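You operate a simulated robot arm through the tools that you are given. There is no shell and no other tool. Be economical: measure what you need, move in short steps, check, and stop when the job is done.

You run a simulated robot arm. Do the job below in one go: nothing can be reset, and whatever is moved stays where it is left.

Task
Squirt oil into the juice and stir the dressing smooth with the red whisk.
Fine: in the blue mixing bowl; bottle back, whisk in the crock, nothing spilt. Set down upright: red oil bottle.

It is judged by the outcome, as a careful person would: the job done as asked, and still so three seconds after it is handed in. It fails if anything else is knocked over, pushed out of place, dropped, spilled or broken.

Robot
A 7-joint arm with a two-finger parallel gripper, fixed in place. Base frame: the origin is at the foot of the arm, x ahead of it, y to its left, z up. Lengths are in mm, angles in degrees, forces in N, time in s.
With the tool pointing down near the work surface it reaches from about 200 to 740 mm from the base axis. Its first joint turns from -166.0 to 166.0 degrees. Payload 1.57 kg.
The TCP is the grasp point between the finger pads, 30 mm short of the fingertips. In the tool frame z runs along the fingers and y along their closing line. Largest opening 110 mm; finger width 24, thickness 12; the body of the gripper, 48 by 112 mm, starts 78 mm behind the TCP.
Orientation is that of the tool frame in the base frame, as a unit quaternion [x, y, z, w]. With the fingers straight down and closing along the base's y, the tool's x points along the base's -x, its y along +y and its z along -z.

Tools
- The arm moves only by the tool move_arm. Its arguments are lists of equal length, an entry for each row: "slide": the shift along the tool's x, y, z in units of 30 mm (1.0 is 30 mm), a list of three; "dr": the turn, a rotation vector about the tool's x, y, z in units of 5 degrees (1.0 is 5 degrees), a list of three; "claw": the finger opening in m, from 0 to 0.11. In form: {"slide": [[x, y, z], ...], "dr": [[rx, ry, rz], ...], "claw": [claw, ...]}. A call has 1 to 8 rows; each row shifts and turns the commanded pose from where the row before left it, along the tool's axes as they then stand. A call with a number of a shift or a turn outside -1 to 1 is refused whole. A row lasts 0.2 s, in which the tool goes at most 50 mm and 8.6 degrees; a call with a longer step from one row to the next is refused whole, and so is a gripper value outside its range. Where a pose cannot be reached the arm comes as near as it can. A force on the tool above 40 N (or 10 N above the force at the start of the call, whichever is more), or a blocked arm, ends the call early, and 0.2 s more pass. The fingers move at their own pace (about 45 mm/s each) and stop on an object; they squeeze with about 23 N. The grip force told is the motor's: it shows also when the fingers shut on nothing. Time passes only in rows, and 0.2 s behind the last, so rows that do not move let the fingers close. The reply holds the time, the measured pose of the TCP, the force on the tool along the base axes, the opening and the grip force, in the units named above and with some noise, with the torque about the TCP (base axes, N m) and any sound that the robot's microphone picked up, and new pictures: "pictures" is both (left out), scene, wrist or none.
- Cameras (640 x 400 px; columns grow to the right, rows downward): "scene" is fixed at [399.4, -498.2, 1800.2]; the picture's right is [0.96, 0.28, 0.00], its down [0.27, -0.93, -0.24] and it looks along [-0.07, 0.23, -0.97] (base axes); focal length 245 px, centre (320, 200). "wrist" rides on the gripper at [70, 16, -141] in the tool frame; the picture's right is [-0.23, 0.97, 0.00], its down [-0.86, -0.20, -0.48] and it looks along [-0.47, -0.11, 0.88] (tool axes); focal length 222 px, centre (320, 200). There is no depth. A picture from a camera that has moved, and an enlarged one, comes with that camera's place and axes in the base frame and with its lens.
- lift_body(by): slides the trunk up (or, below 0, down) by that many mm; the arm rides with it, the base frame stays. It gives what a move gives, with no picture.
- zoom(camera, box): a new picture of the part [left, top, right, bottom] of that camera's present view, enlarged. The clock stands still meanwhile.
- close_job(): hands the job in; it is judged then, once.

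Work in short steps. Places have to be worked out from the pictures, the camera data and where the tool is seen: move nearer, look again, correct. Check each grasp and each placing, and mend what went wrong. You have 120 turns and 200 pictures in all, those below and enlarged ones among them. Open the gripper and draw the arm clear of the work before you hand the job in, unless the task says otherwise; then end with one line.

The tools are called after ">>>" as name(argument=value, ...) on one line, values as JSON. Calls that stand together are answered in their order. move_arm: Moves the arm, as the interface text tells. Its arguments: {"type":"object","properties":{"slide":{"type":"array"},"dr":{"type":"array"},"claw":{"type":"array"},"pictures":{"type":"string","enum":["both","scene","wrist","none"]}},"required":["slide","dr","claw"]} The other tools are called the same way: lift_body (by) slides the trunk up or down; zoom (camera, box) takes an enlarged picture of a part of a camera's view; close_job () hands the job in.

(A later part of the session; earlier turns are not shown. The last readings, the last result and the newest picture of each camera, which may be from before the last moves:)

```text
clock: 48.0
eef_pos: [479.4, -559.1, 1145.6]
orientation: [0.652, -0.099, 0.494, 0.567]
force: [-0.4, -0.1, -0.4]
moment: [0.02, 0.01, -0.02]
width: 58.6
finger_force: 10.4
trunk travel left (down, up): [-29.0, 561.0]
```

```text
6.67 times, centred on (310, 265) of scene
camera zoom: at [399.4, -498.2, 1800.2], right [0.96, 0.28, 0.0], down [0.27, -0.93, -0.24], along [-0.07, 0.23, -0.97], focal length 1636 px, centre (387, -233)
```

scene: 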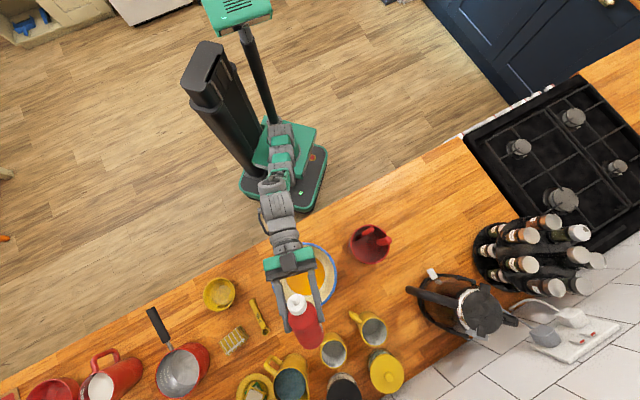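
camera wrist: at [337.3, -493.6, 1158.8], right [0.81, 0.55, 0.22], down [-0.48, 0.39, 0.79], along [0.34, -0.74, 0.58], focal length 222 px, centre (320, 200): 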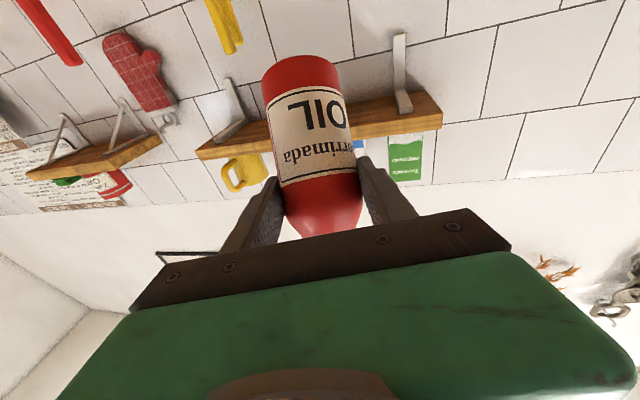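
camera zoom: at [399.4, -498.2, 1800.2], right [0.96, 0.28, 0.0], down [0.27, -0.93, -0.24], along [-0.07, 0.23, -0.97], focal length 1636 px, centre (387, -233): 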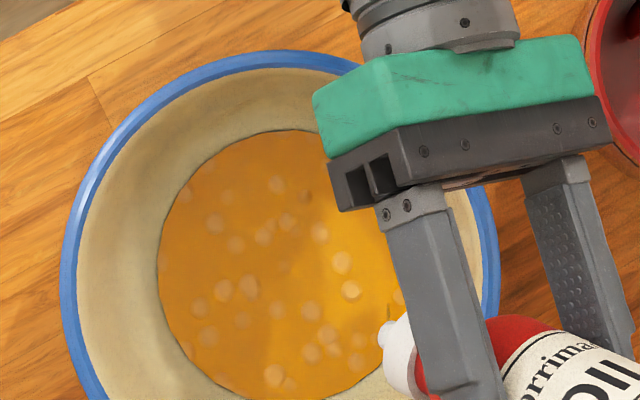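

The oil is in the juice and everything looks clean. I'll give one brief firmer squeeze here and compare.

>>> move_arm(slide=[[0, 0, 0], [0, 0, 0], [0, 0, 0]], dr=[[0, 0, 0], [0, 0, 0], [0, 0, 0]], claw=[0.054, 0.054, 0.054], pictures="none")

>>> zoom(camera="scene", box=[270, 235, 350, 295])

```text
clock: 48.8
eef_pos: [480.0, -559.4, 1145.7]
orientation: [0.651, -0.098, 0.494, 0.568]
force: [0.2, 0.2, -0.7]
moment: [0.03, 0.0, -0.01]
width: 58.1
finger_force: 23.3
trunk travel left (down, up): [-29.0, 561.0]
```

```text
6.67 times, centred on (310, 265) of scene
camera zoom: at [399.4, -498.2, 1800.2], right [0.96, 0.28, 0.0], down [0.27, -0.93, -0.24], along [-0.07, 0.23, -0.97], focal length 1636 px, centre (387, -233)
```

zoom: 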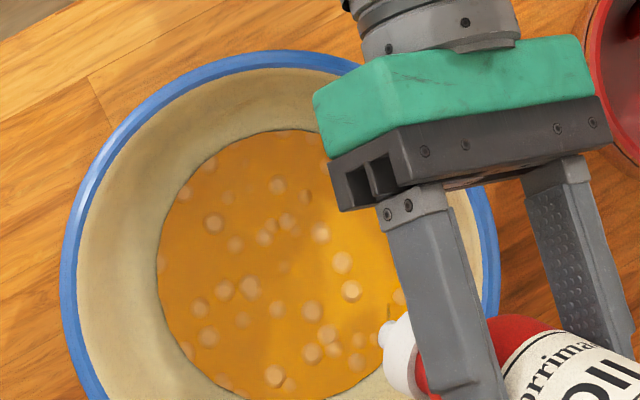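

Blobs are getting denser. I'll give one more short squeeze, then roll back upright with the nozzle kept over the bowl.

>>> move_arm(slide=[[0, 0, 0], [0, 0, 0], [0, 0, 0], [0, 0, 0]], dr=[[0, 0, 0], [0, 0, 0], [0, 0, 0], [0, 0, 0]], claw=[0.054, 0.054, 0.054, 0.054], pictures="none")

>>> zoom(camera="scene", box=[270, 235, 350, 295])

```text
clock: 49.8
eef_pos: [478.6, -559.6, 1145.6]
orientation: [0.652, -0.099, 0.494, 0.567]
force: [0.6, -0.2, -1.1]
moment: [0.02, 0.05, 0.0]
width: 58.3
finger_force: 23.0
trunk travel left (down, up): [-29.0, 561.0]
```

```text
6.67 times, centred on (310, 265) of scene
camera zoom: at [399.4, -498.2, 1800.2], right [0.96, 0.28, 0.0], down [0.27, -0.93, -0.24], along [-0.07, 0.23, -0.97], focal length 1636 px, centre (387, -233)
```

zoom: 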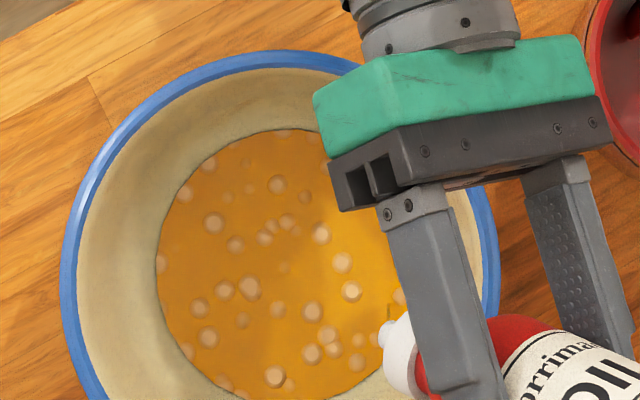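

That's a good squirt. I'll roll back upright.

>>> move_arm(slide=[[0, 0, 0], [0, 0, 0], [0, 0, 0], [0, 0, 0], [0, 0, 0], [0, 0, 0], [0, 0, 0], [0, 0, 0]], dr=[[0, 0, -1], [0, 0, -1], [0, 0, -1], [0, 0, -1], [0, 0, -1], [0, 0, -1], [0, 0, -1], [0, 0, -1]], claw=[0.0575, 0.0575, 0.0575, 0.0575, 0.0575, 0.0575, 0.0575, 0.0575], pictures="none")

>>> move_arm(slide=[[0, 0, 0], [0, 0, 0], [0, 0, 0], [0, 0, 0], [0, 0, 0], [0, 0, 0], [0, 0, 0], [0, 0, 0]], dr=[[0, 0, -1], [0, 0, -1], [0, 0, -1], [0, 0, -1], [0, 0, -1], [0, 0, -1], [0, 0, -1], [0, 0, -1]], claw=[0.057, 0.057, 0.057, 0.057, 0.057, 0.057, 0.057, 0.057], pictures="scene")

```text
clock: 51.6
eef_pos: [479.9, -560.0, 1146.5]
orientation: [0.646, 0.131, 0.269, 0.702]
force: [0.1, 0.0, -0.3]
moment: [0.04, -0.01, -0.02]
width: 58.1
finger_force: 0.0
trunk travel left (down, up): [-29.0, 561.0]
```

```text
clock: 53.4
eef_pos: [478.7, -558.3, 1145.9]
orientation: [0.562, 0.345, 0.013, 0.752]
force: [0.0, 0.6, -0.4]
moment: [0.03, 0.0, -0.03]
width: 58.1
finger_force: 0.6
trunk travel left (down, up): [-29.0, 561.0]
```

scene: 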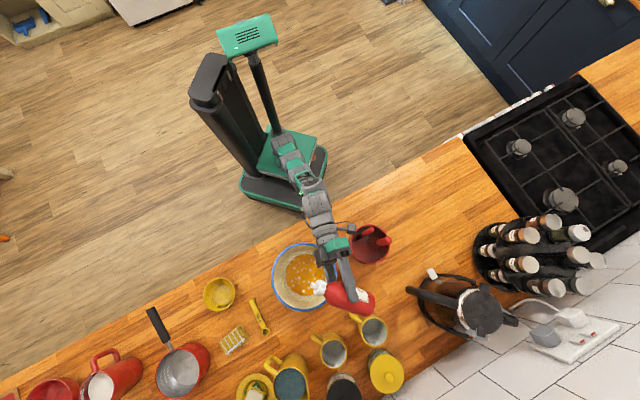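

Finger force has dropped close to zero, so I'll tighten the grip at once and check.

>>> move_arm(slide=[[0, 0, 0], [0, 0, 0], [0, 0, 0], [0, 0, 0]], dr=[[0, 0, 0], [0, 0, 0], [0, 0, -1], [0, 0, -1]], claw=[0.052, 0.05, 0.05, 0.05], pictures="wrist")

>>> zoom(camera="scene", box=[260, 200, 420, 320])

```text
clock: 54.4
eef_pos: [477.7, -558.4, 1146.0]
orientation: [0.53, 0.391, -0.054, 0.75]
force: [-0.4, -0.2, -0.4]
moment: [0.02, 0.04, 0.0]
width: 57.4
finger_force: 22.3
trunk travel left (down, up): [-29.0, 561.0]
camera wrist: at [459.5, -410.1, 1096.0], right [0.33, 0.35, 0.88], down [-0.94, 0.03, 0.34], along [0.09, -0.94, 0.33], focal length 222 px, centre (320, 200)
```

wrist: 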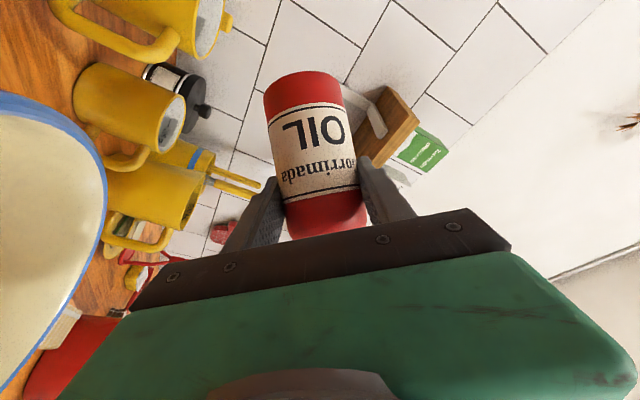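

```text
3.33 times, centred on (340, 260) of scene
camera zoom: at [399.4, -498.2, 1800.2], right [0.96, 0.28, 0.0], down [0.27, -0.93, -0.24], along [-0.07, 0.23, -0.97], focal length 818 px, centre (253, 0)
```

zoom: 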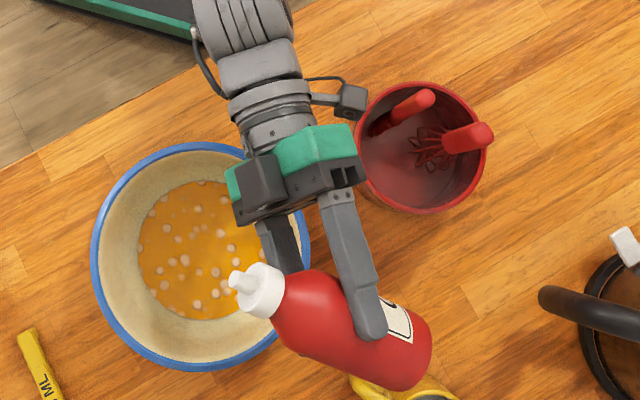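

Still held, and the juice shows oil blobs with no spill. I'll finish rolling back upright.

>>> move_arm(slide=[[0, 0, 0], [0, 0, 0], [0, 0, 0], [0, 0, 0], [0, 0, 0], [0, 0, 0], [0, 0, 0], [0, 0, 0]], dr=[[0, 0, -1], [0, 0, -1], [0, 0, -1], [0, 0, -1], [0, 0, -1], [0, 0, -1], [0, 0, -1], [0, 0, -1]], claw=[0.05, 0.05, 0.05, 0.05, 0.05, 0.05, 0.05, 0.05], pictures="none")

>>> lift_body(by=150)

>>> move_arm(slide=[[0, 0, 0], [0, 0, 0]], dr=[[0, 0, -1], [0, 0, -1]], claw=[0.05, 0.05])

```text
clock: 56.2
eef_pos: [478.8, -559.7, 1144.8]
orientation: [0.364, 0.549, -0.306, 0.687]
force: [0.1, -0.5, 1.0]
moment: [0.0, 0.01, -0.01]
width: 57.1
finger_force: 22.9
trunk travel left (down, up): [-29.0, 561.0]
```

```text
clock: 58.0
eef_pos: [479.5, -559.8, 1296.4]
orientation: [0.364, 0.549, -0.306, 0.687]
force: [-0.3, 0.0, -0.6]
moment: [0.01, 0.02, 0.03]
width: 57.5
finger_force: 23.1
trunk travel left (down, up): [-179.0, 411.0]
```

```text
clock: 58.6
eef_pos: [478.4, -559.7, 1296.4]
orientation: [0.315, 0.578, -0.365, 0.658]
force: [0.3, 0.1, -1.0]
moment: [0.03, 0.0, -0.02]
width: 57.5
finger_force: 22.4
trunk travel left (down, up): [-179.0, 411.0]
camera wrist: at [421.5, -440.0, 1209.8], right [0.81, 0.55, 0.22], down [-0.48, 0.39, 0.79], along [0.35, -0.74, 0.58], focal length 222 px, centre (320, 200)
```

scene: 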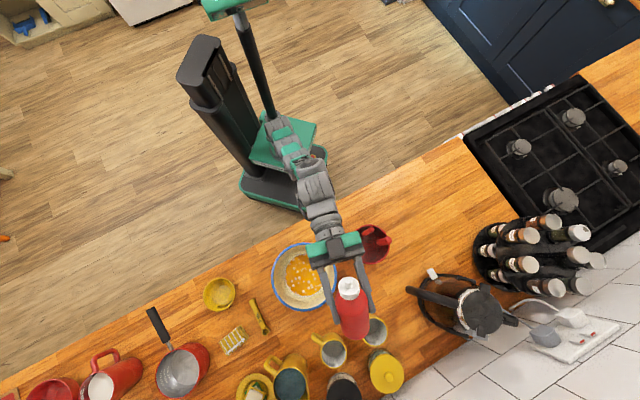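
wrist: 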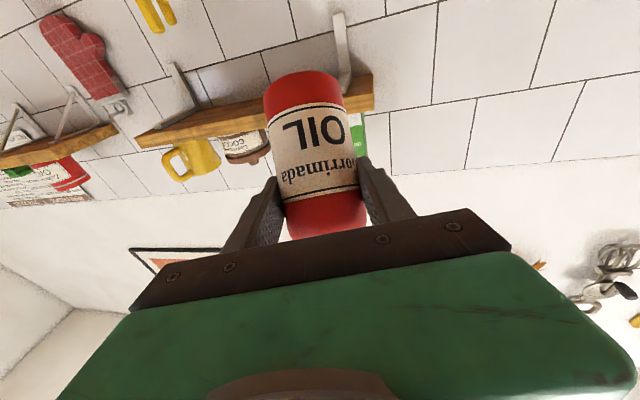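

The bottle slid about 12 mm toward its cap in the grip, but it is still firm. I'll raise a little more and swing back toward its original spot.

>>> lift_body(by=60)

>>> move_arm(slide=[[-0.04, 0.787, -0.27], [-0.04, 0.787, -0.27], [-0.04, 0.787, -0.27], [-0.04, 0.787, -0.27], [-0.04, 0.787, -0.27], [-0.04, 0.787, -0.27], [-0.04, 0.787, -0.27], [-0.04, 0.787, -0.27]], dr=[[-0.515, 0, 0.069], [-0.515, 0, 0.069], [-0.515, 0, 0.069], [-0.515, 0, 0.069], [-0.515, 0, 0.069], [-0.515, 0, 0.069], [-0.515, 0, 0.069], [-0.515, 0, 0.069]], claw=[0.05, 0.05, 0.05, 0.05, 0.05, 0.05, 0.05, 0.05], pictures="none")

>>> move_arm(slide=[[-0.04, 0.787, -0.27], [-0.04, 0.787, -0.27], [-0.04, 0.787, -0.27], [-0.04, 0.787, -0.27], [-0.04, 0.787, -0.27], [-0.04, 0.787, -0.27], [-0.04, 0.787, -0.27]], dr=[[-0.515, 0, 0.069], [-0.515, 0, 0.069], [-0.515, 0, 0.069], [-0.515, 0, 0.069], [-0.515, 0, 0.069], [-0.515, 0, 0.069], [-0.515, 0, 0.069]], claw=[0.05, 0.05, 0.05, 0.05, 0.05, 0.05, 0.05], pictures="scene")

```text
clock: 59.6
eef_pos: [479.0, -559.3, 1355.4]
orientation: [0.315, 0.579, -0.365, 0.657]
force: [-0.3, -0.2, -0.3]
moment: [0.02, 0.01, -0.01]
width: 57.5
finger_force: 23.2
trunk travel left (down, up): [-239.0, 351.0]
```

```text
clock: 61.4
eef_pos: [593.5, -400.4, 1383.5]
orientation: [0.206, 0.627, -0.239, 0.712]
force: [0.6, -0.5, -0.1]
moment: [0.02, 0.01, 0.03]
width: 57.5
finger_force: 23.7
out of reach, approached as far as the arm can: row 1, 2, 3, 4, 5, 6, 7, 8
trunk travel left (down, up): [-239.0, 351.0]
```

```text
clock: 63.0
eef_pos: [639.0, -240.8, 1409.4]
orientation: [0.104, 0.653, -0.121, 0.74]
force: [-0.3, 0.8, -0.8]
moment: [0.01, -0.01, 0.03]
width: 57.2
finger_force: 23.0
out of reach, approached as far as the arm can: row 1, 2, 3, 4, 5, 6, 7
trunk travel left (down, up): [-239.0, 351.0]
```

scene: 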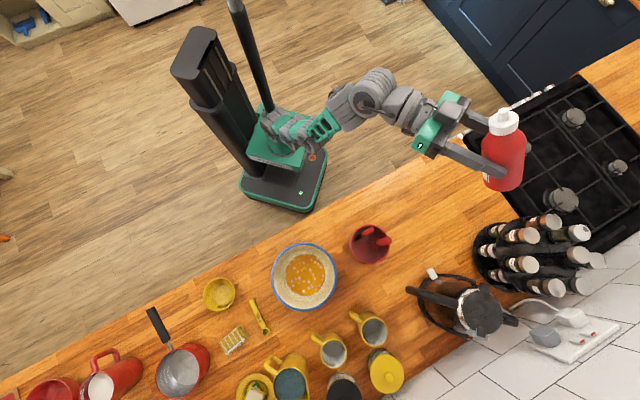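

Yaw now matches the pick-up pose. I'll pitch down 38° to bring the bottle vertical, while descending.

>>> move_arm(slide=[[0.5, 0, -0.04], [0.5, 0, 0], [0.5, 0, 0.05], [0.5, 0, 0.09], [0.49, 0, 0.13], [0.48, 0, 0.17], [0.46, 0, 0.2], [0.45, 0, 0.23]], dr=[[0, 0.955, 0], [0, 0.955, 0], [0, 0.955, 0], [0, 0.955, 0], [0, 0.955, 0], [0, 0.955, 0], [0, 0.955, 0], [0, 0.955, 0]], claw=[0.05, 0.05, 0.05, 0.05, 0.05, 0.05, 0.05, 0.05])

```text
clock: 64.8
eef_pos: [611.1, -256.8, 1238.7]
orientation: [0.139, 0.859, -0.081, 0.485]
force: [-0.5, -0.5, 0.1]
moment: [0.04, 0.02, 0.02]
width: 57.5
finger_force: 23.0
out of reach, approached as far as the arm can: row 4, 5, 6, 7, 8
trunk travel left (down, up): [-239.0, 351.0]
camera wrist: at [467.5, -190.5, 1253.6], right [0.42, 0.89, 0.19], down [-0.03, -0.19, 0.98], along [0.91, -0.42, -0.05], focal length 222 px, centre (320, 200)
```

scene: 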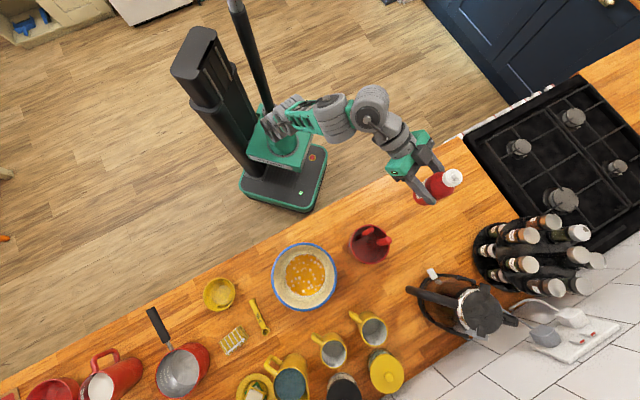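
wrist: 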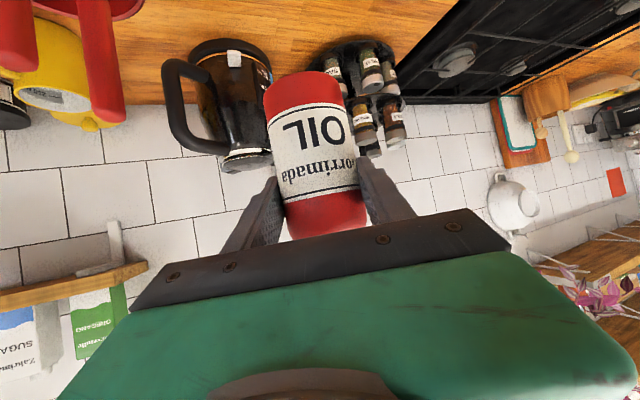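

The orientation matches the pick pose. I'll shift to the original spot (627,-223.5), staying high.

>>> move_arm(slide=[[-0.03, 0.61, 0.06], [-0.03, 0.61, 0.06], [0, 0, 0]], dr=[[0, 0, 0], [0, 0, 0], [0, 0, 0]], claw=[0.05, 0.05, 0.05], pictures="none")

>>> zoom(camera="scene", box=[360, 120, 500, 230])

```text
clock: 65.6
eef_pos: [627.2, -221.7, 1239.8]
orientation: [0.14, 0.858, -0.082, 0.487]
force: [0.1, 0.8, 0.1]
moment: [-0.02, 0.03, 0.02]
width: 57.5
finger_force: 23.3
trunk travel left (down, up): [-239.0, 351.0]
```

```text
3.64 times, centred on (430, 175) of scene
camera zoom: at [399.4, -498.2, 1800.2], right [0.96, 0.28, 0.0], down [0.27, -0.93, -0.24], along [-0.07, 0.23, -0.97], focal length 892 px, centre (-80, 291)
```

zoom: 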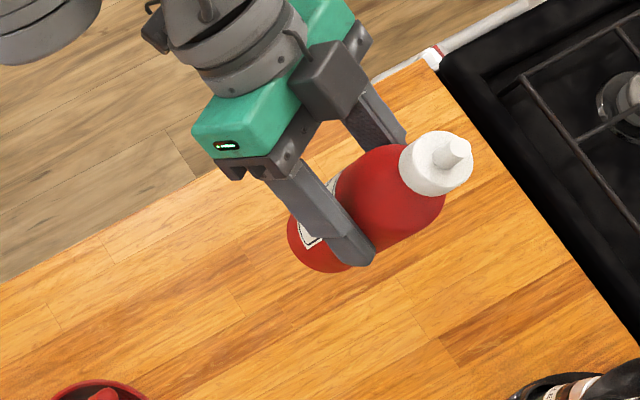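

The bottle is close to vertical. I'll lower by arm 40 mm first (to keep trunk travel in reserve), then by trunk.

>>> move_arm(slide=[[0.57, 0, 0.34], [0.57, 0, 0.34], [0, 0, 0]], dr=[[0, 0, 0], [0, 0, 0], [0, 0, 0]], claw=[0.05, 0.05, 0.05], pictures="none")

>>> lift_body(by=-190)

>>> move_arm(slide=[[0, 0, 0]], dr=[[0, 0, 0]], claw=[0.05])

```text
clock: 66.4
eef_pos: [626.3, -222.2, 1200.6]
orientation: [0.14, 0.858, -0.082, 0.487]
force: [-0.8, -0.2, -1.5]
moment: [-0.01, 0.01, -0.01]
width: 57.5
finger_force: 23.4
trunk travel left (down, up): [-239.0, 351.0]
```

```text
clock: 68.5
eef_pos: [626.3, -221.3, 1010.9]
orientation: [0.14, 0.858, -0.082, 0.487]
force: [-0.4, -0.5, -0.4]
moment: [0.01, -0.01, 0.02]
width: 57.2
finger_force: 23.0
trunk travel left (down, up): [-49.0, 541.0]
```

```text
clock: 68.9
eef_pos: [625.6, -223.1, 1010.4]
orientation: [0.14, 0.858, -0.082, 0.487]
force: [-0.7, -0.6, -0.6]
moment: [0.0, 0.04, -0.04]
width: 57.4
finger_force: 22.9
trunk travel left (down, up): [-49.0, 541.0]
camera wrist: at [482.2, -155.6, 1024.3], right [0.42, 0.89, 0.19], down [-0.04, -0.19, 0.98], along [0.91, -0.42, -0.05], focal length 222 px, centre (320, 200)
```

scene: 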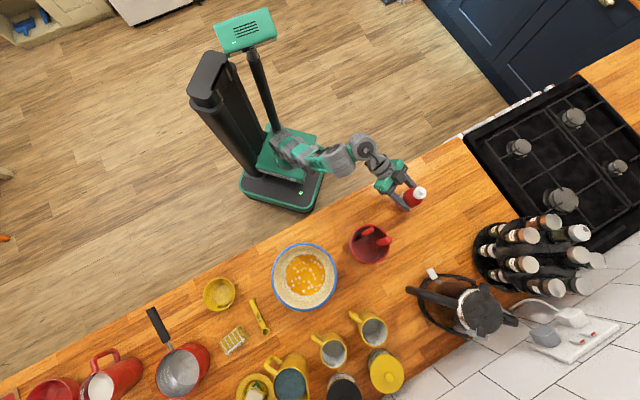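
wrist: 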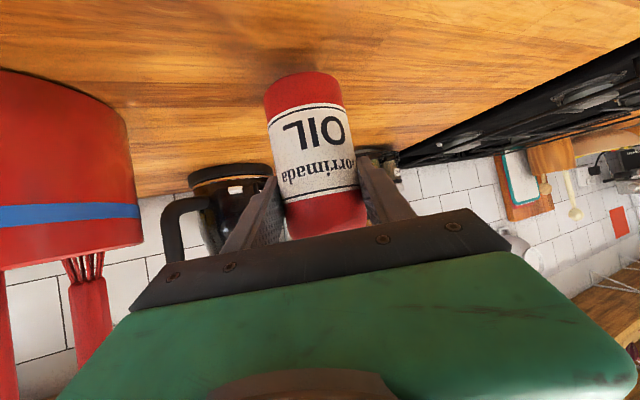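

About 30 mm above contact. I'll lower by arm, force-checked.

>>> move_arm(slide=[[0.143, 0, 0.085], [0.143, 0, 0.085], [0.143, 0, 0.085], [0.143, 0, 0.085], [0.1, 0, 0.06]], dr=[[0, 0, 0], [0, 0, 0], [0, 0, 0], [0, 0, 0], [0, 0, 0]], claw=[0.05, 0.05, 0.05, 0.05, 0.05], pictures="wrist")

```text
clock: 70.1
eef_pos: [624.8, -220.5, 989.0]
orientation: [0.139, 0.857, -0.081, 0.49]
force: [3.1, -1.3, 10.0]
moment: [-0.07, -0.67, -0.07]
width: 57.6
finger_force: 23.2
trunk travel left (down, up): [-49.0, 541.0]
camera wrist: at [481.1, -155.3, 1002.6], right [0.42, 0.89, 0.19], down [-0.04, -0.19, 0.98], along [0.91, -0.42, -0.04], focal length 222 px, centre (320, 200)
```

wrist: 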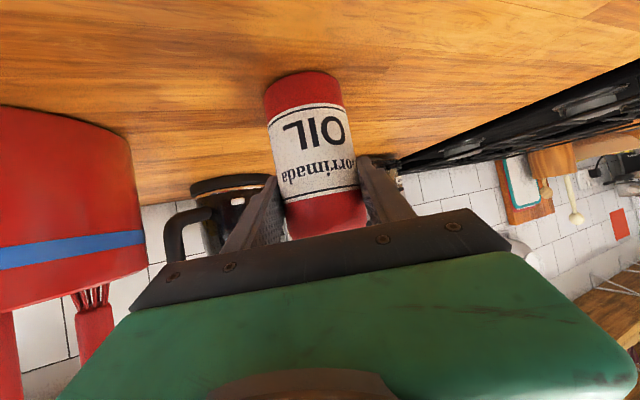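

Contact at z≈989, essentially the pick-up height, and the view matches the original one. I'll ease up 1.5 mm to unload, then open slowly.

>>> move_arm(slide=[[-0.045, 0, -0.025], [0, 0, 0]], dr=[[0, 0, 0], [0, 0, 0]], claw=[0.05, 0.05], pictures="none")

```text
clock: 70.7
eef_pos: [625.0, -222.0, 989.4]
orientation: [0.139, 0.858, -0.081, 0.488]
force: [-1.7, 0.4, 10.0]
moment: [0.12, -0.27, 0.02]
width: 57.5
finger_force: 23.4
trunk travel left (down, up): [-49.0, 541.0]
```

>>> move_arm(slide=[[-0.05, 0, -0.03], [0, 0, 0]], dr=[[0, 0, 0], [0, 0, 0]], claw=[0.05, 0.05], pictures="none")

```text
clock: 71.3
eef_pos: [625.2, -221.8, 989.9]
orientation: [0.14, 0.858, -0.082, 0.487]
force: [-2.2, 0.1, 3.2]
moment: [0.01, -0.03, 0.04]
width: 57.3
finger_force: 23.4
trunk travel left (down, up): [-49.0, 541.0]
```

The load is now light (3 N) with almost no moment, so the bottle is seated flat. I'll open gradually.

>>> move_arm(slide=[[0, 0, 0], [0, 0, 0], [0, 0, 0], [0, 0, 0], [0, 0, 0], [0, 0, 0]], dr=[[0, 0, 0], [0, 0, 0], [0, 0, 0], [0, 0, 0], [0, 0, 0], [0, 0, 0]], claw=[0.058, 0.06, 0.066, 0.08, 0.1, 0.11])

```text
clock: 72.7
eef_pos: [626.3, -221.5, 990.4]
orientation: [0.14, 0.858, -0.082, 0.487]
force: [0.5, -0.7, -1.0]
moment: [0.0, -0.02, 0.02]
width: 109.9
finger_force: 0.0
trunk travel left (down, up): [-49.0, 541.0]
camera wrist: at [482.2, -155.8, 1004.1], right [0.42, 0.89, 0.19], down [-0.04, -0.19, 0.98], along [0.91, -0.42, -0.05], focal length 222 px, centre (320, 200)
```

scene: 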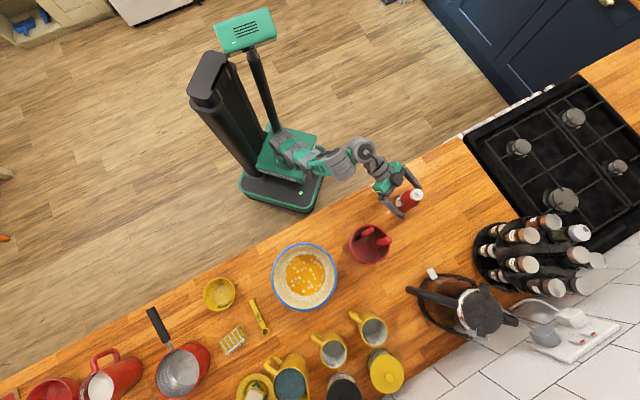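
wrist: 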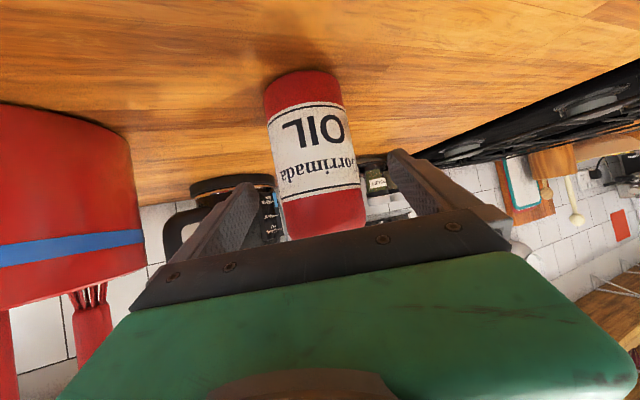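

The bottle is standing upright where it was. I'll raise the trunk straight up to clear it.

>>> lift_body(by=300)

>>> move_arm(slide=[[0, 0, 0], [0, 0, 0], [0, 0, 0], [0, 0, 0], [0, 0, 0], [0, 0, 0], [0, 0, 0], [0, 0, 0]], dr=[[0, 1, 0], [0, 1, 0], [0, 1, 0], [0, 1, 0], [0, 1, 0], [0, 1, 0], [0, 1, 0], [0, 1, 0]], claw=[0.11, 0.11, 0.11, 0.11, 0.11, 0.11, 0.11, 0.11])

```text
clock: 75.7
eef_pos: [626.9, -222.0, 1291.1]
orientation: [0.139, 0.858, -0.081, 0.487]
force: [-0.1, 0.6, -0.6]
moment: [-0.02, 0.01, 0.0]
width: 110.0
finger_force: 0.0
trunk travel left (down, up): [-349.0, 241.0]
```

```text
clock: 77.5
eef_pos: [575.5, -218.9, 1216.0]
orientation: [0.158, 0.97, -0.032, 0.184]
force: [0.9, -0.1, -0.3]
moment: [0.0, 0.0, 0.01]
width: 109.7
finger_force: 0.2
out of reach, approached as far as the arm can: row 3, 4, 5, 6, 7, 8
trunk travel left (down, up): [-349.0, 241.0]
camera wrist: at [470.6, -166.2, 1323.3], right [0.51, 0.86, 0.08], down [0.53, -0.38, 0.76], along [0.68, -0.35, -0.65], focal length 222 px, centre (320, 200)
```

scene: 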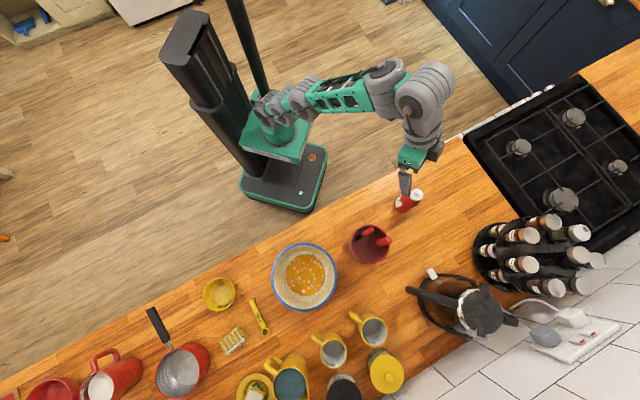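
wrist: 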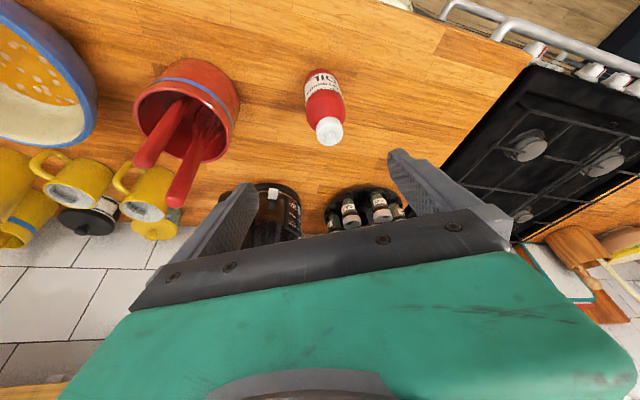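

The bottle stands well. I'll raise the trunk, finish pitching to straight down, and move down relative to the shoulder for reach.

>>> lift_body(by=130)

>>> move_arm(slide=[[0, -0.5, 0.5], [0, -0.8, 0.5], [0, -0.9, 0.5], [0, -0.9, 0.5], [0, -0.9, 0.2], [0, -0.9, 0]], dr=[[0, 1, 0], [0, 1, 0], [0, 1, 0], [0, 1, 0], [0, 0.2, 0], [0, 0, 0]], claw=[0.08, 0.08, 0.08, 0.08, 0.08, 0.08])

```text
clock: 79.0
eef_pos: [575.7, -219.9, 1346.3]
orientation: [0.159, 0.969, -0.033, 0.186]
force: [0.0, 0.5, 0.2]
moment: [0.0, 0.02, -0.02]
width: 109.9
finger_force: 0.1
trunk travel left (down, up): [-479.0, 111.0]
```

```text
clock: 79.7
eef_pos: [560.0, -247.0, 1310.0]
orientation: [0.161, 0.979, -0.023, 0.121]
force: [14.0, -6.4, -13.9]
moment: [0.17, 0.17, 0.08]
width: 80.0
finger_force: 0.0
out of reach, approached as far as the arm can: row 1, 2, 3
trunk travel left (down, up): [-479.0, 111.0]
stopped in row 3: the force on the tool passed its limit at 64 N (the readings are from after the stop); the commanded pose is now the measured one
camera wrist: at [469.7, -196.9, 1431.0], right [0.52, 0.85, 0.05], down [0.61, -0.41, 0.67], along [0.59, -0.32, -0.74], focal length 222 px, centre (320, 200)
```

scene: 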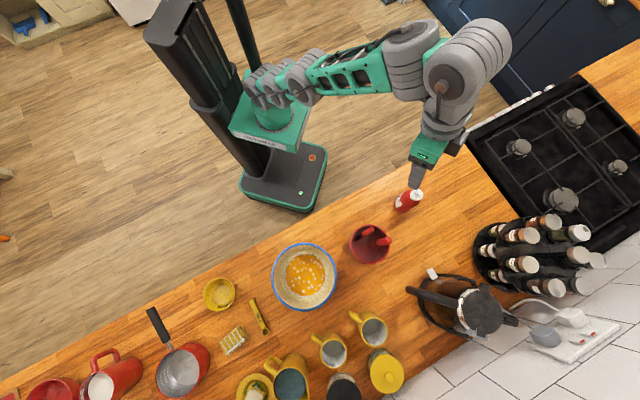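
wrist: 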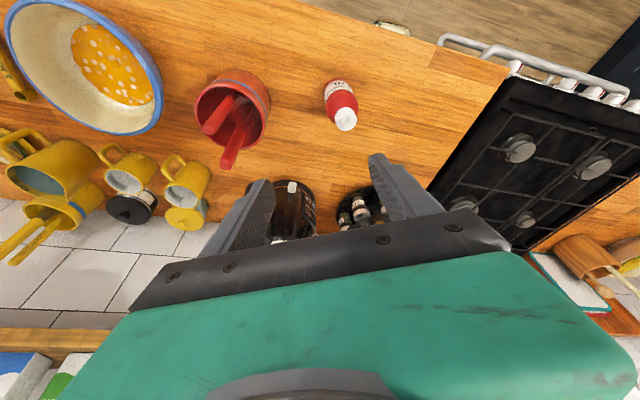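

Nothing was touched; it was an arm limit. I'll descend first, then straighten.

>>> move_arm(slide=[[0, 0, 0.7], [0, 0, 0.9], [0, 0, 0.9], [0, 0, 0.8], [0, 0, 0], [0, 0, 0], [0, 0, 0]], dr=[[0, 0, 0], [0, 0, 0], [0, 0, 0], [0, 0, 0], [0, 0.9, 0], [0, 0.9, 0], [0, 0.98, 0]], claw=[0.08, 0.08, 0.08, 0.08, 0.08, 0.08, 0.08], pictures="none")

```text
clock: 81.3
eef_pos: [582.4, -254.1, 1212.8]
orientation: [0.162, 0.986, -0.007, 0.021]
force: [16.5, -9.0, -25.1]
moment: [0.03, 0.08, 0.01]
width: 80.2
finger_force: 0.0
trunk travel left (down, up): [-479.0, 111.0]
```

The force reading is odd. I'll idle one step and look.

>>> move_arm(slide=[[0, 0, 0], [0, 0, 0]], dr=[[0, 0, 0], [0, 0, 0]], claw=[0.08, 0.08])

```text
clock: 81.9
eef_pos: [583.1, -255.0, 1211.9]
orientation: [0.162, 0.987, -0.007, 0.02]
force: [21.9, -5.8, -33.5]
moment: [-0.67, 0.26, -0.5]
width: 79.9
finger_force: 0.0
trunk travel left (down, up): [-479.0, 111.0]
camera wrist: at [517.1, -213.9, 1351.4], right [0.53, 0.85, 0.0], down [0.73, -0.45, 0.52], along [0.44, -0.27, -0.86], focal length 222 px, centre (320, 200)
```

scene: 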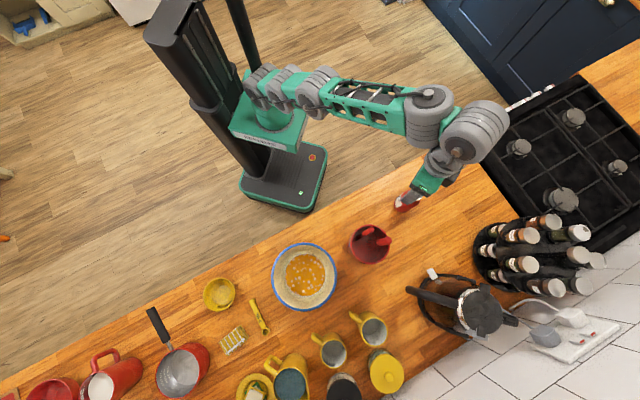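
wrist: 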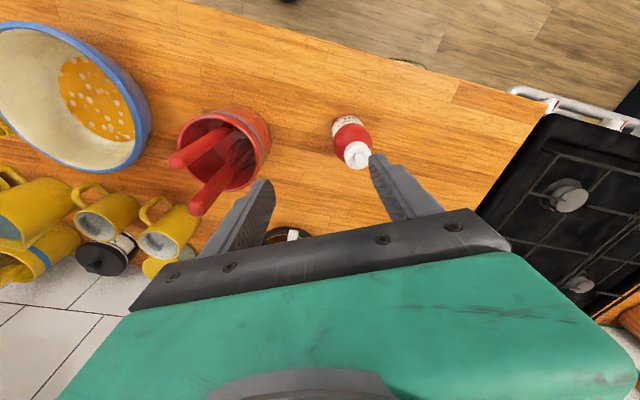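

It seems to be an internal wrist limit rather than contact with objects. I'll move sideways away from it in small steps, away from the bottle, and watch the force.

>>> move_arm(slide=[[0, -0.7, 0], [0, -0.7, 0], [0, 0, 0]], dr=[[0, 0, 0], [0, 0, 0], [0, 0, 0]], claw=[0.08, 0.08, 0.08], pictures="none")

```text
clock: 82.1
eef_pos: [583.4, -257.8, 1211.5]
orientation: [0.163, 0.986, -0.006, 0.021]
force: [12.5, -5.5, -18.2]
moment: [0.09, 0.22, -0.07]
width: 80.0
finger_force: 0.0
out of reach, approached as far as the arm can: row 1
trunk travel left (down, up): [-479.0, 111.0]
stopped in row 1: the force on the tool passed its limit at 88 N (the readings are from after the stop); the commanded pose is now the measured one
```

I'll undo some of the pitch to relieve the internal contact.

>>> move_arm(slide=[[0, 0, 0], [0, 0, 0], [0, 0, 0], [0, 0, 0]], dr=[[0, -0.8, 0], [0, -0.8, 0], [0, -0.8, 0], [0, 0, 0]], claw=[0.08, 0.08, 0.08, 0.08], pictures="none")

>>> zoom(camera="scene", box=[220, 40, 540, 240])

```text
clock: 83.1
eef_pos: [584.2, -255.4, 1212.9]
orientation: [0.161, 0.981, -0.019, 0.11]
force: [-0.1, 0.0, -0.1]
moment: [0.0, -0.01, 0.0]
width: 79.7
finger_force: 0.0
trunk travel left (down, up): [-479.0, 111.0]
```

```text
2.00 times, centred on (380, 140) of scene
camera zoom: at [399.4, -498.2, 1800.2], right [0.96, 0.28, 0.0], down [0.27, -0.93, -0.24], along [-0.07, 0.23, -0.97], focal length 491 px, centre (200, 320)
```

zoom: 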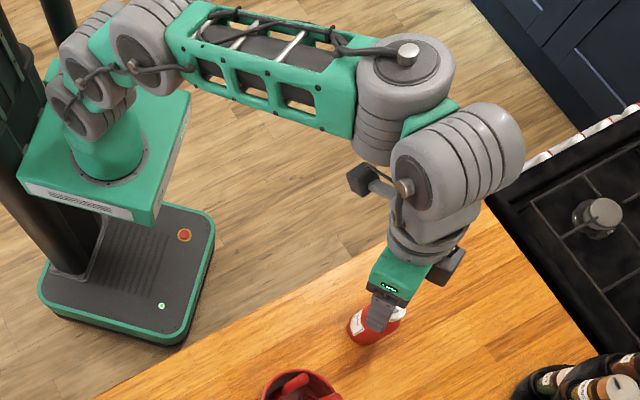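

Free of force again. I'll raise the trunk near its top and come down with the arm, moving sideways toward the crock, so the elbow opens before I straighten the tool.

>>> lift_body(by=100)

>>> move_arm(slide=[[0.3, -0.5, 0.5], [0.3, -0.9, 0.6], [0.3, -0.9, 0.6], [0.3, -0.9, 0.6], [0.3, 0, 0.6], [0, 0, 0]], dr=[[0, 0, 0], [0, 0, 0], [0, 0, 0], [0, 0, 0], [0, 0, 0], [0, 0, 0]], claw=[0.08, 0.08, 0.08, 0.08, 0.08, 0.08], pictures="none")

```text
clock: 84.5
eef_pos: [585.6, -256.6, 1313.0]
orientation: [0.162, 0.981, -0.018, 0.109]
force: [-0.7, 0.0, -0.2]
moment: [0.03, 0.03, -0.02]
width: 80.1
finger_force: 0.1
trunk travel left (down, up): [-579.0, 11.0]
```

```text
clock: 85.8
eef_pos: [529.7, -338.6, 1218.1]
orientation: [0.161, 0.981, -0.019, 0.109]
force: [-0.7, 0.0, 0.5]
moment: [0.01, -0.02, 0.01]
width: 79.8
finger_force: 0.1
trunk travel left (down, up): [-579.0, 11.0]
```

>>> move_arm(slide=[[0, 0, 0], [0, 0, 0], [0, 0, 0], [0, 0, 0]], dr=[[0, 0.85, 0], [0, 0.85, 0], [0, 0.85, 0], [0, 0, 0]], claw=[0.08, 0.08, 0.08, 0.08])

```text
clock: 86.8
eef_pos: [530.0, -339.9, 1216.3]
orientation: [0.163, 0.987, -0.001, -0.001]
force: [0.2, 1.1, 0.3]
moment: [-0.01, -0.02, -0.03]
width: 80.1
finger_force: 0.2
trunk travel left (down, up): [-579.0, 11.0]
camera wrist: at [469.6, -300.6, 1360.1], right [0.53, 0.85, 0.0], down [0.75, -0.46, 0.48], along [0.4, -0.25, -0.88], focal length 222 px, centre (320, 200)
```

scene: 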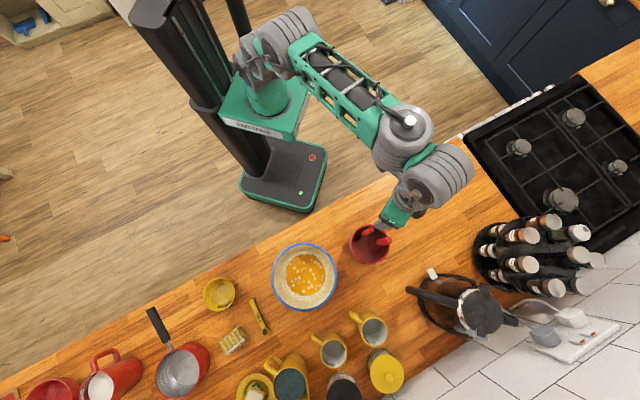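
wrist: 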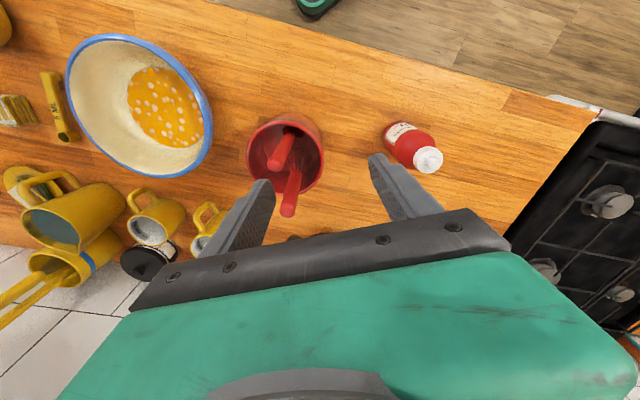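

Tool is vertical and force-free. I'll zoom on the crock to locate the whisk handle precisely.

>>> zoom(camera="wrist", box=[220, 90, 380, 230])

>>> zoom(camera="scene", box=[330, 205, 410, 275])

```text
2.86 times, centred on (300, 160) of wrist
camera zoom: at [469.6, -300.6, 1360.1], right [0.53, 0.85, 0.0], down [0.75, -0.46, 0.48], along [0.4, -0.25, -0.88], focal length 635 px, centre (377, 314)
```

zoom: 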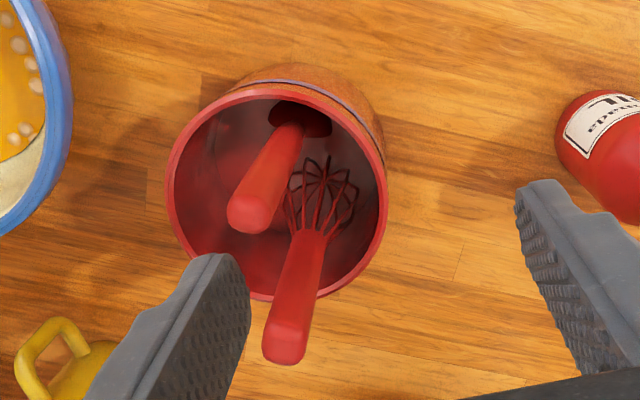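

```text
5.71 times, centred on (370, 240) of scene
camera zoom: at [399.4, -498.2, 1800.2], right [0.96, 0.28, 0.0], down [0.27, -0.93, -0.24], along [-0.07, 0.23, -0.97], focal length 1402 px, centre (34, -29)
```

zoom: 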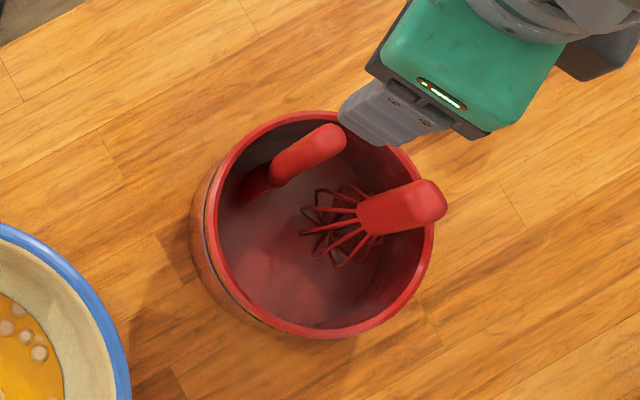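

The whisk handle runs from about (547,-396,1060) to its tip at (555,-397,1160), nearly vertical. I'll move above it first.

>>> move_arm(slide=[[-0.655, -0.78, 0], [-0.655, -0.78, 0], [0, 0, 0]], dr=[[0, 0, 0], [0, 0, 0], [0, 0, 0]], claw=[0.07, 0.07, 0.07], pictures="wrist")

>>> zoom(camera="wrist", box=[220, 90, 420, 250])

```text
clock: 87.7
eef_pos: [546.6, -392.5, 1215.2]
orientation: [0.164, 0.987, -0.001, 0.0]
force: [0.3, -0.4, -0.4]
moment: [0.07, 0.03, 0.01]
width: 70.0
finger_force: 0.1
out of reach, approached as far as the arm can: row 2
trunk travel left (down, up): [-579.0, 11.0]
camera wrist: at [486.8, -353.6, 1357.5], right [0.53, 0.85, 0.0], down [0.75, -0.46, 0.48], along [0.4, -0.25, -0.88], focal length 222 px, centre (320, 200)
```

wrist: 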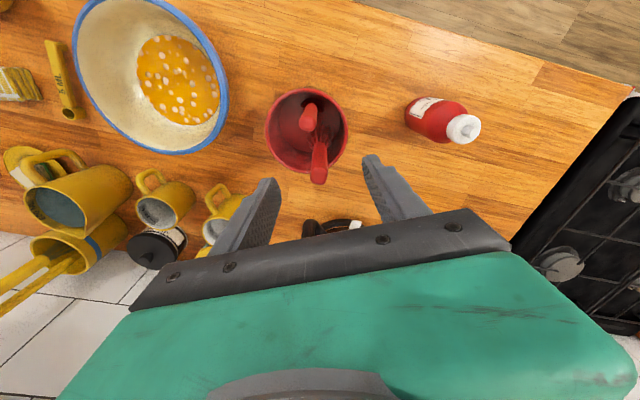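

```text
2.50 times, centred on (320, 170) of wrist
camera zoom: at [486.8, -353.6, 1357.5], right [0.53, 0.85, 0.0], down [0.75, -0.46, 0.48], along [0.4, -0.25, -0.88], focal length 555 px, centre (320, 275)
```

zoom: 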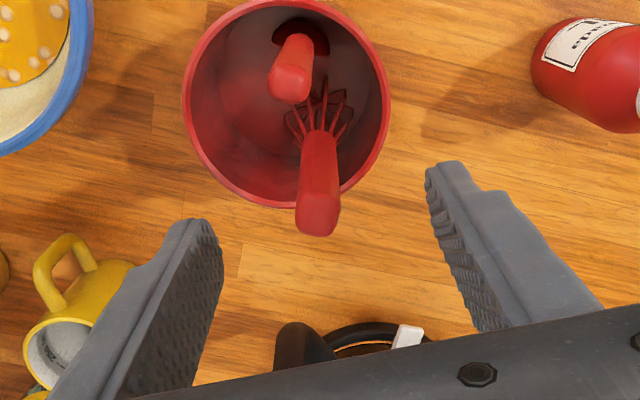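

The handle is at about (556,-398) at the tip, between the fingers. I'll descend to z≈1115 with a small correction.

>>> move_arm(slide=[[0, 0, 0.9], [-0.1, -0.05, 0.9], [-0.11, -0.05, 0.9], [0, 0, 0.6], [0, 0, 0]], dr=[[0, 0, 0], [0, 0, 0], [0, 0, 0], [0, 0, 0], [0, 0, 0]], claw=[0.07, 0.07, 0.07, 0.07, 0.07])

```text
clock: 88.8
eef_pos: [552.0, -396.2, 1117.2]
orientation: [0.164, 0.987, -0.001, -0.001]
force: [0.3, 0.0, 0.3]
moment: [0.0, -0.02, 0.0]
width: 70.2
finger_force: 0.0
trunk travel left (down, up): [-579.0, 11.0]
camera wrist: at [490.9, -358.2, 1258.9], right [0.53, 0.85, 0.0], down [0.75, -0.46, 0.48], along [0.41, -0.25, -0.88], focal length 222 px, centre (320, 200)
```

scene: 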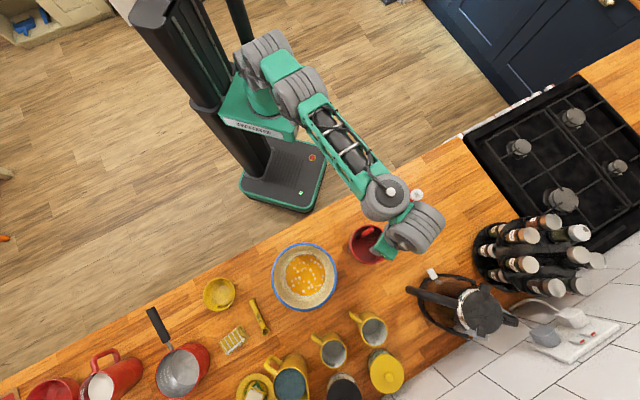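
wrist: 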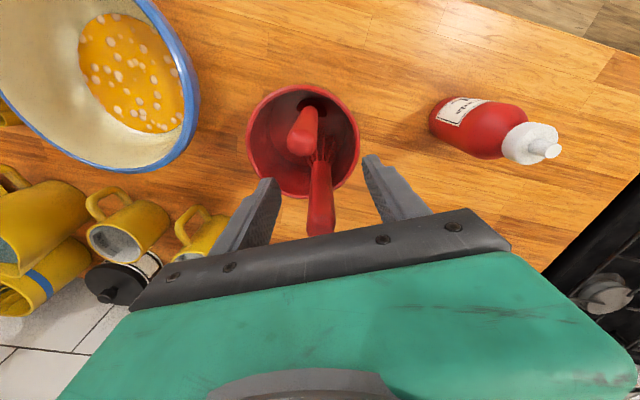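

The handle is centred between the fingers. I'll descend 20 mm more for a lower grip, which needs less lift, and close.

>>> move_arm(slide=[[0, 0, 0.35], [0, 0, 0.35], [0, 0, 0], [0, 0, 0], [0, 0, 0], [0, 0, 0], [0, 0, 0]], dr=[[0, 0, 0], [0, 0, 0], [0, 0, 0], [0, 0, 0], [0, 0, 0], [0, 0, 0], [0, 0, 0]], claw=[0.07, 0.07, 0.05, 0.035, 0.02, 0.01, 0.01], pictures="wrist")

```text
clock: 90.5
eef_pos: [551.5, -396.0, 1094.9]
orientation: [0.164, 0.987, -0.001, -0.001]
force: [-0.6, 0.0, 0.2]
moment: [-0.03, 0.0, 0.01]
width: 17.5
finger_force: 21.2
trunk travel left (down, up): [-579.0, 11.0]
camera wrist: at [490.7, -358.0, 1238.1], right [0.53, 0.85, 0.0], down [0.75, -0.46, 0.48], along [0.41, -0.25, -0.88], focal length 222 px, centre (320, 200)
```

wrist: 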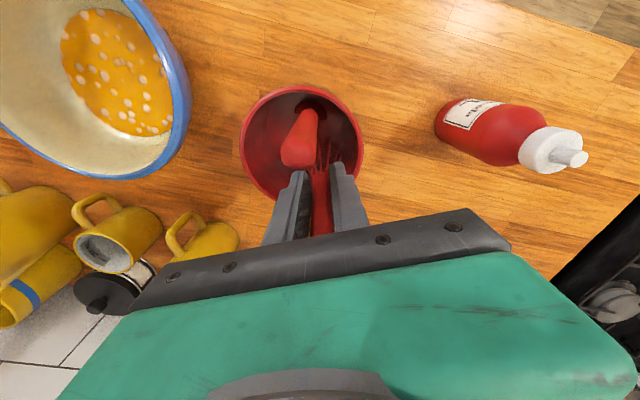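

Gripped the handle at 17.5 mm. I'll lift straight up slowly.

>>> move_arm(slide=[[0, 0, -0.6], [0, 0, -0.7], [0, 0, -0.7], [0, 0, -0.7]], dr=[[0, 0, 0], [0, 0, 0], [0, 0, 0], [0, 0, 0]], claw=[0.01, 0.01, 0.01, 0.01])

```text
clock: 91.5
eef_pos: [552.8, -397.2, 1176.0]
orientation: [0.163, 0.987, -0.001, -0.001]
force: [-1.5, -0.8, -0.9]
moment: [-0.05, 0.15, 0.0]
width: 17.5
finger_force: 23.6
trunk travel left (down, up): [-579.0, 11.0]
camera wrist: at [492.0, -358.2, 1318.5], right [0.53, 0.85, 0.0], down [0.75, -0.46, 0.48], along [0.4, -0.25, -0.88], focal length 222 px, centre (320, 200)
```

scene: 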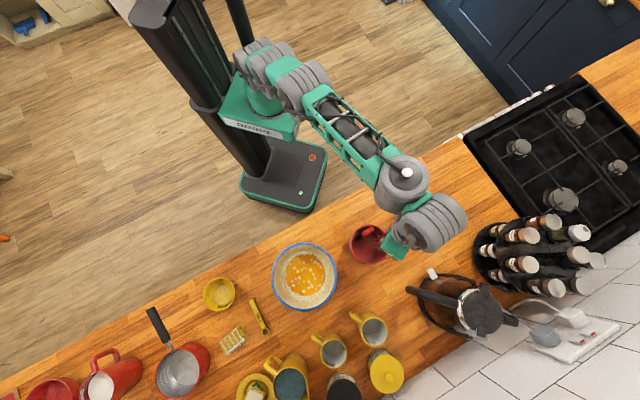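
wrist: 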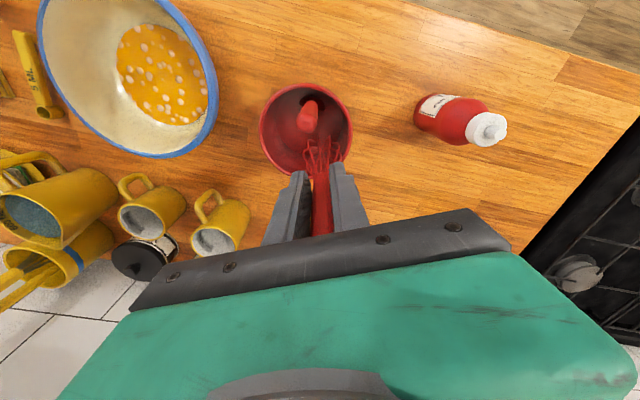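

The whisk rises cleanly and the crock hasn't moved. I'll lift the rest of the way.

>>> lift_body(by=11)

>>> move_arm(slide=[[0.1, 0, -0.5], [0.1, 0, -0.5], [0.1, 0, -0.3], [0, 0, 0]], dr=[[0, 0, 0], [0, 0, 0], [0, 0, 0], [0, 0, 0]], claw=[0.01, 0.01, 0.01, 0.01], pictures="wrist")

>>> zoom(camera="scene", box=[330, 205, 430, 285])

>>> zoom(camera="wrist", box=[220, 70, 420, 240])

```text
clock: 92.0
eef_pos: [552.7, -397.6, 1187.1]
orientation: [0.163, 0.987, -0.002, 0.0]
force: [-0.2, 0.6, -1.7]
moment: [0.0, 0.04, -0.04]
width: 17.7
finger_force: 23.1
trunk travel left (down, up): [-590.0, 0.0]
```

```text
clock: 93.0
eef_pos: [544.6, -394.2, 1225.8]
orientation: [0.164, 0.986, -0.001, -0.001]
force: [-0.1, 0.1, -0.3]
moment: [0.01, 0.0, 0.01]
width: 17.7
finger_force: 22.6
trunk travel left (down, up): [-590.0, 0.0]
camera wrist: at [483.1, -355.6, 1368.8], right [0.53, 0.85, 0.0], down [0.75, -0.46, 0.48], along [0.41, -0.25, -0.88], focal length 222 px, centre (320, 200)
```

wrist: 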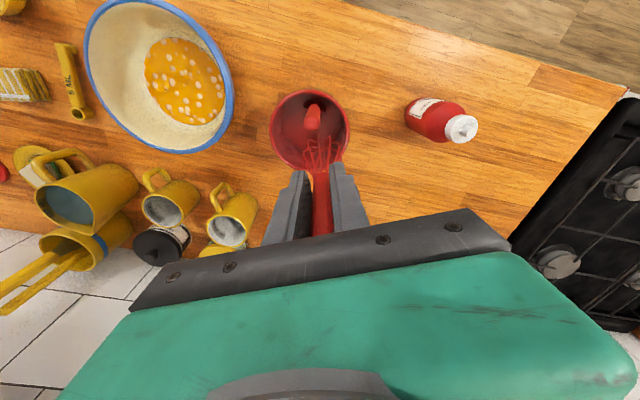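

```text
5.00 times, centred on (380, 245) of scene
camera zoom: at [399.4, -498.2, 1800.2], right [0.96, 0.28, 0.0], down [0.27, -0.93, -0.24], along [-0.07, 0.23, -0.97], focal length 1227 px, centre (20, -25)
```

zoom: 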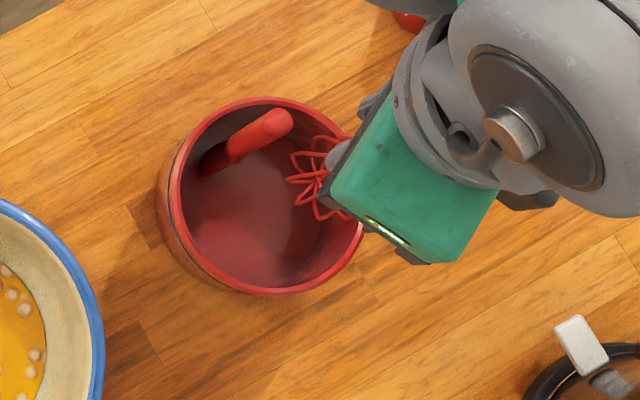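

```text
2.35 times, centred on (320, 155) of wrist
camera zoom: at [483.1, -355.6, 1368.8], right [0.53, 0.85, 0.0], down [0.75, -0.46, 0.48], along [0.41, -0.25, -0.88], focal length 523 px, centre (320, 306)
```

zoom: 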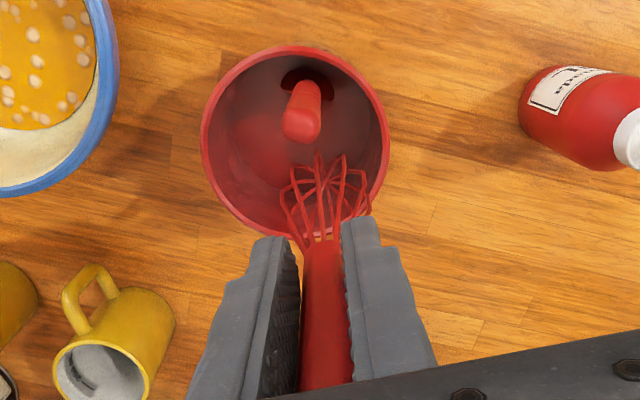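

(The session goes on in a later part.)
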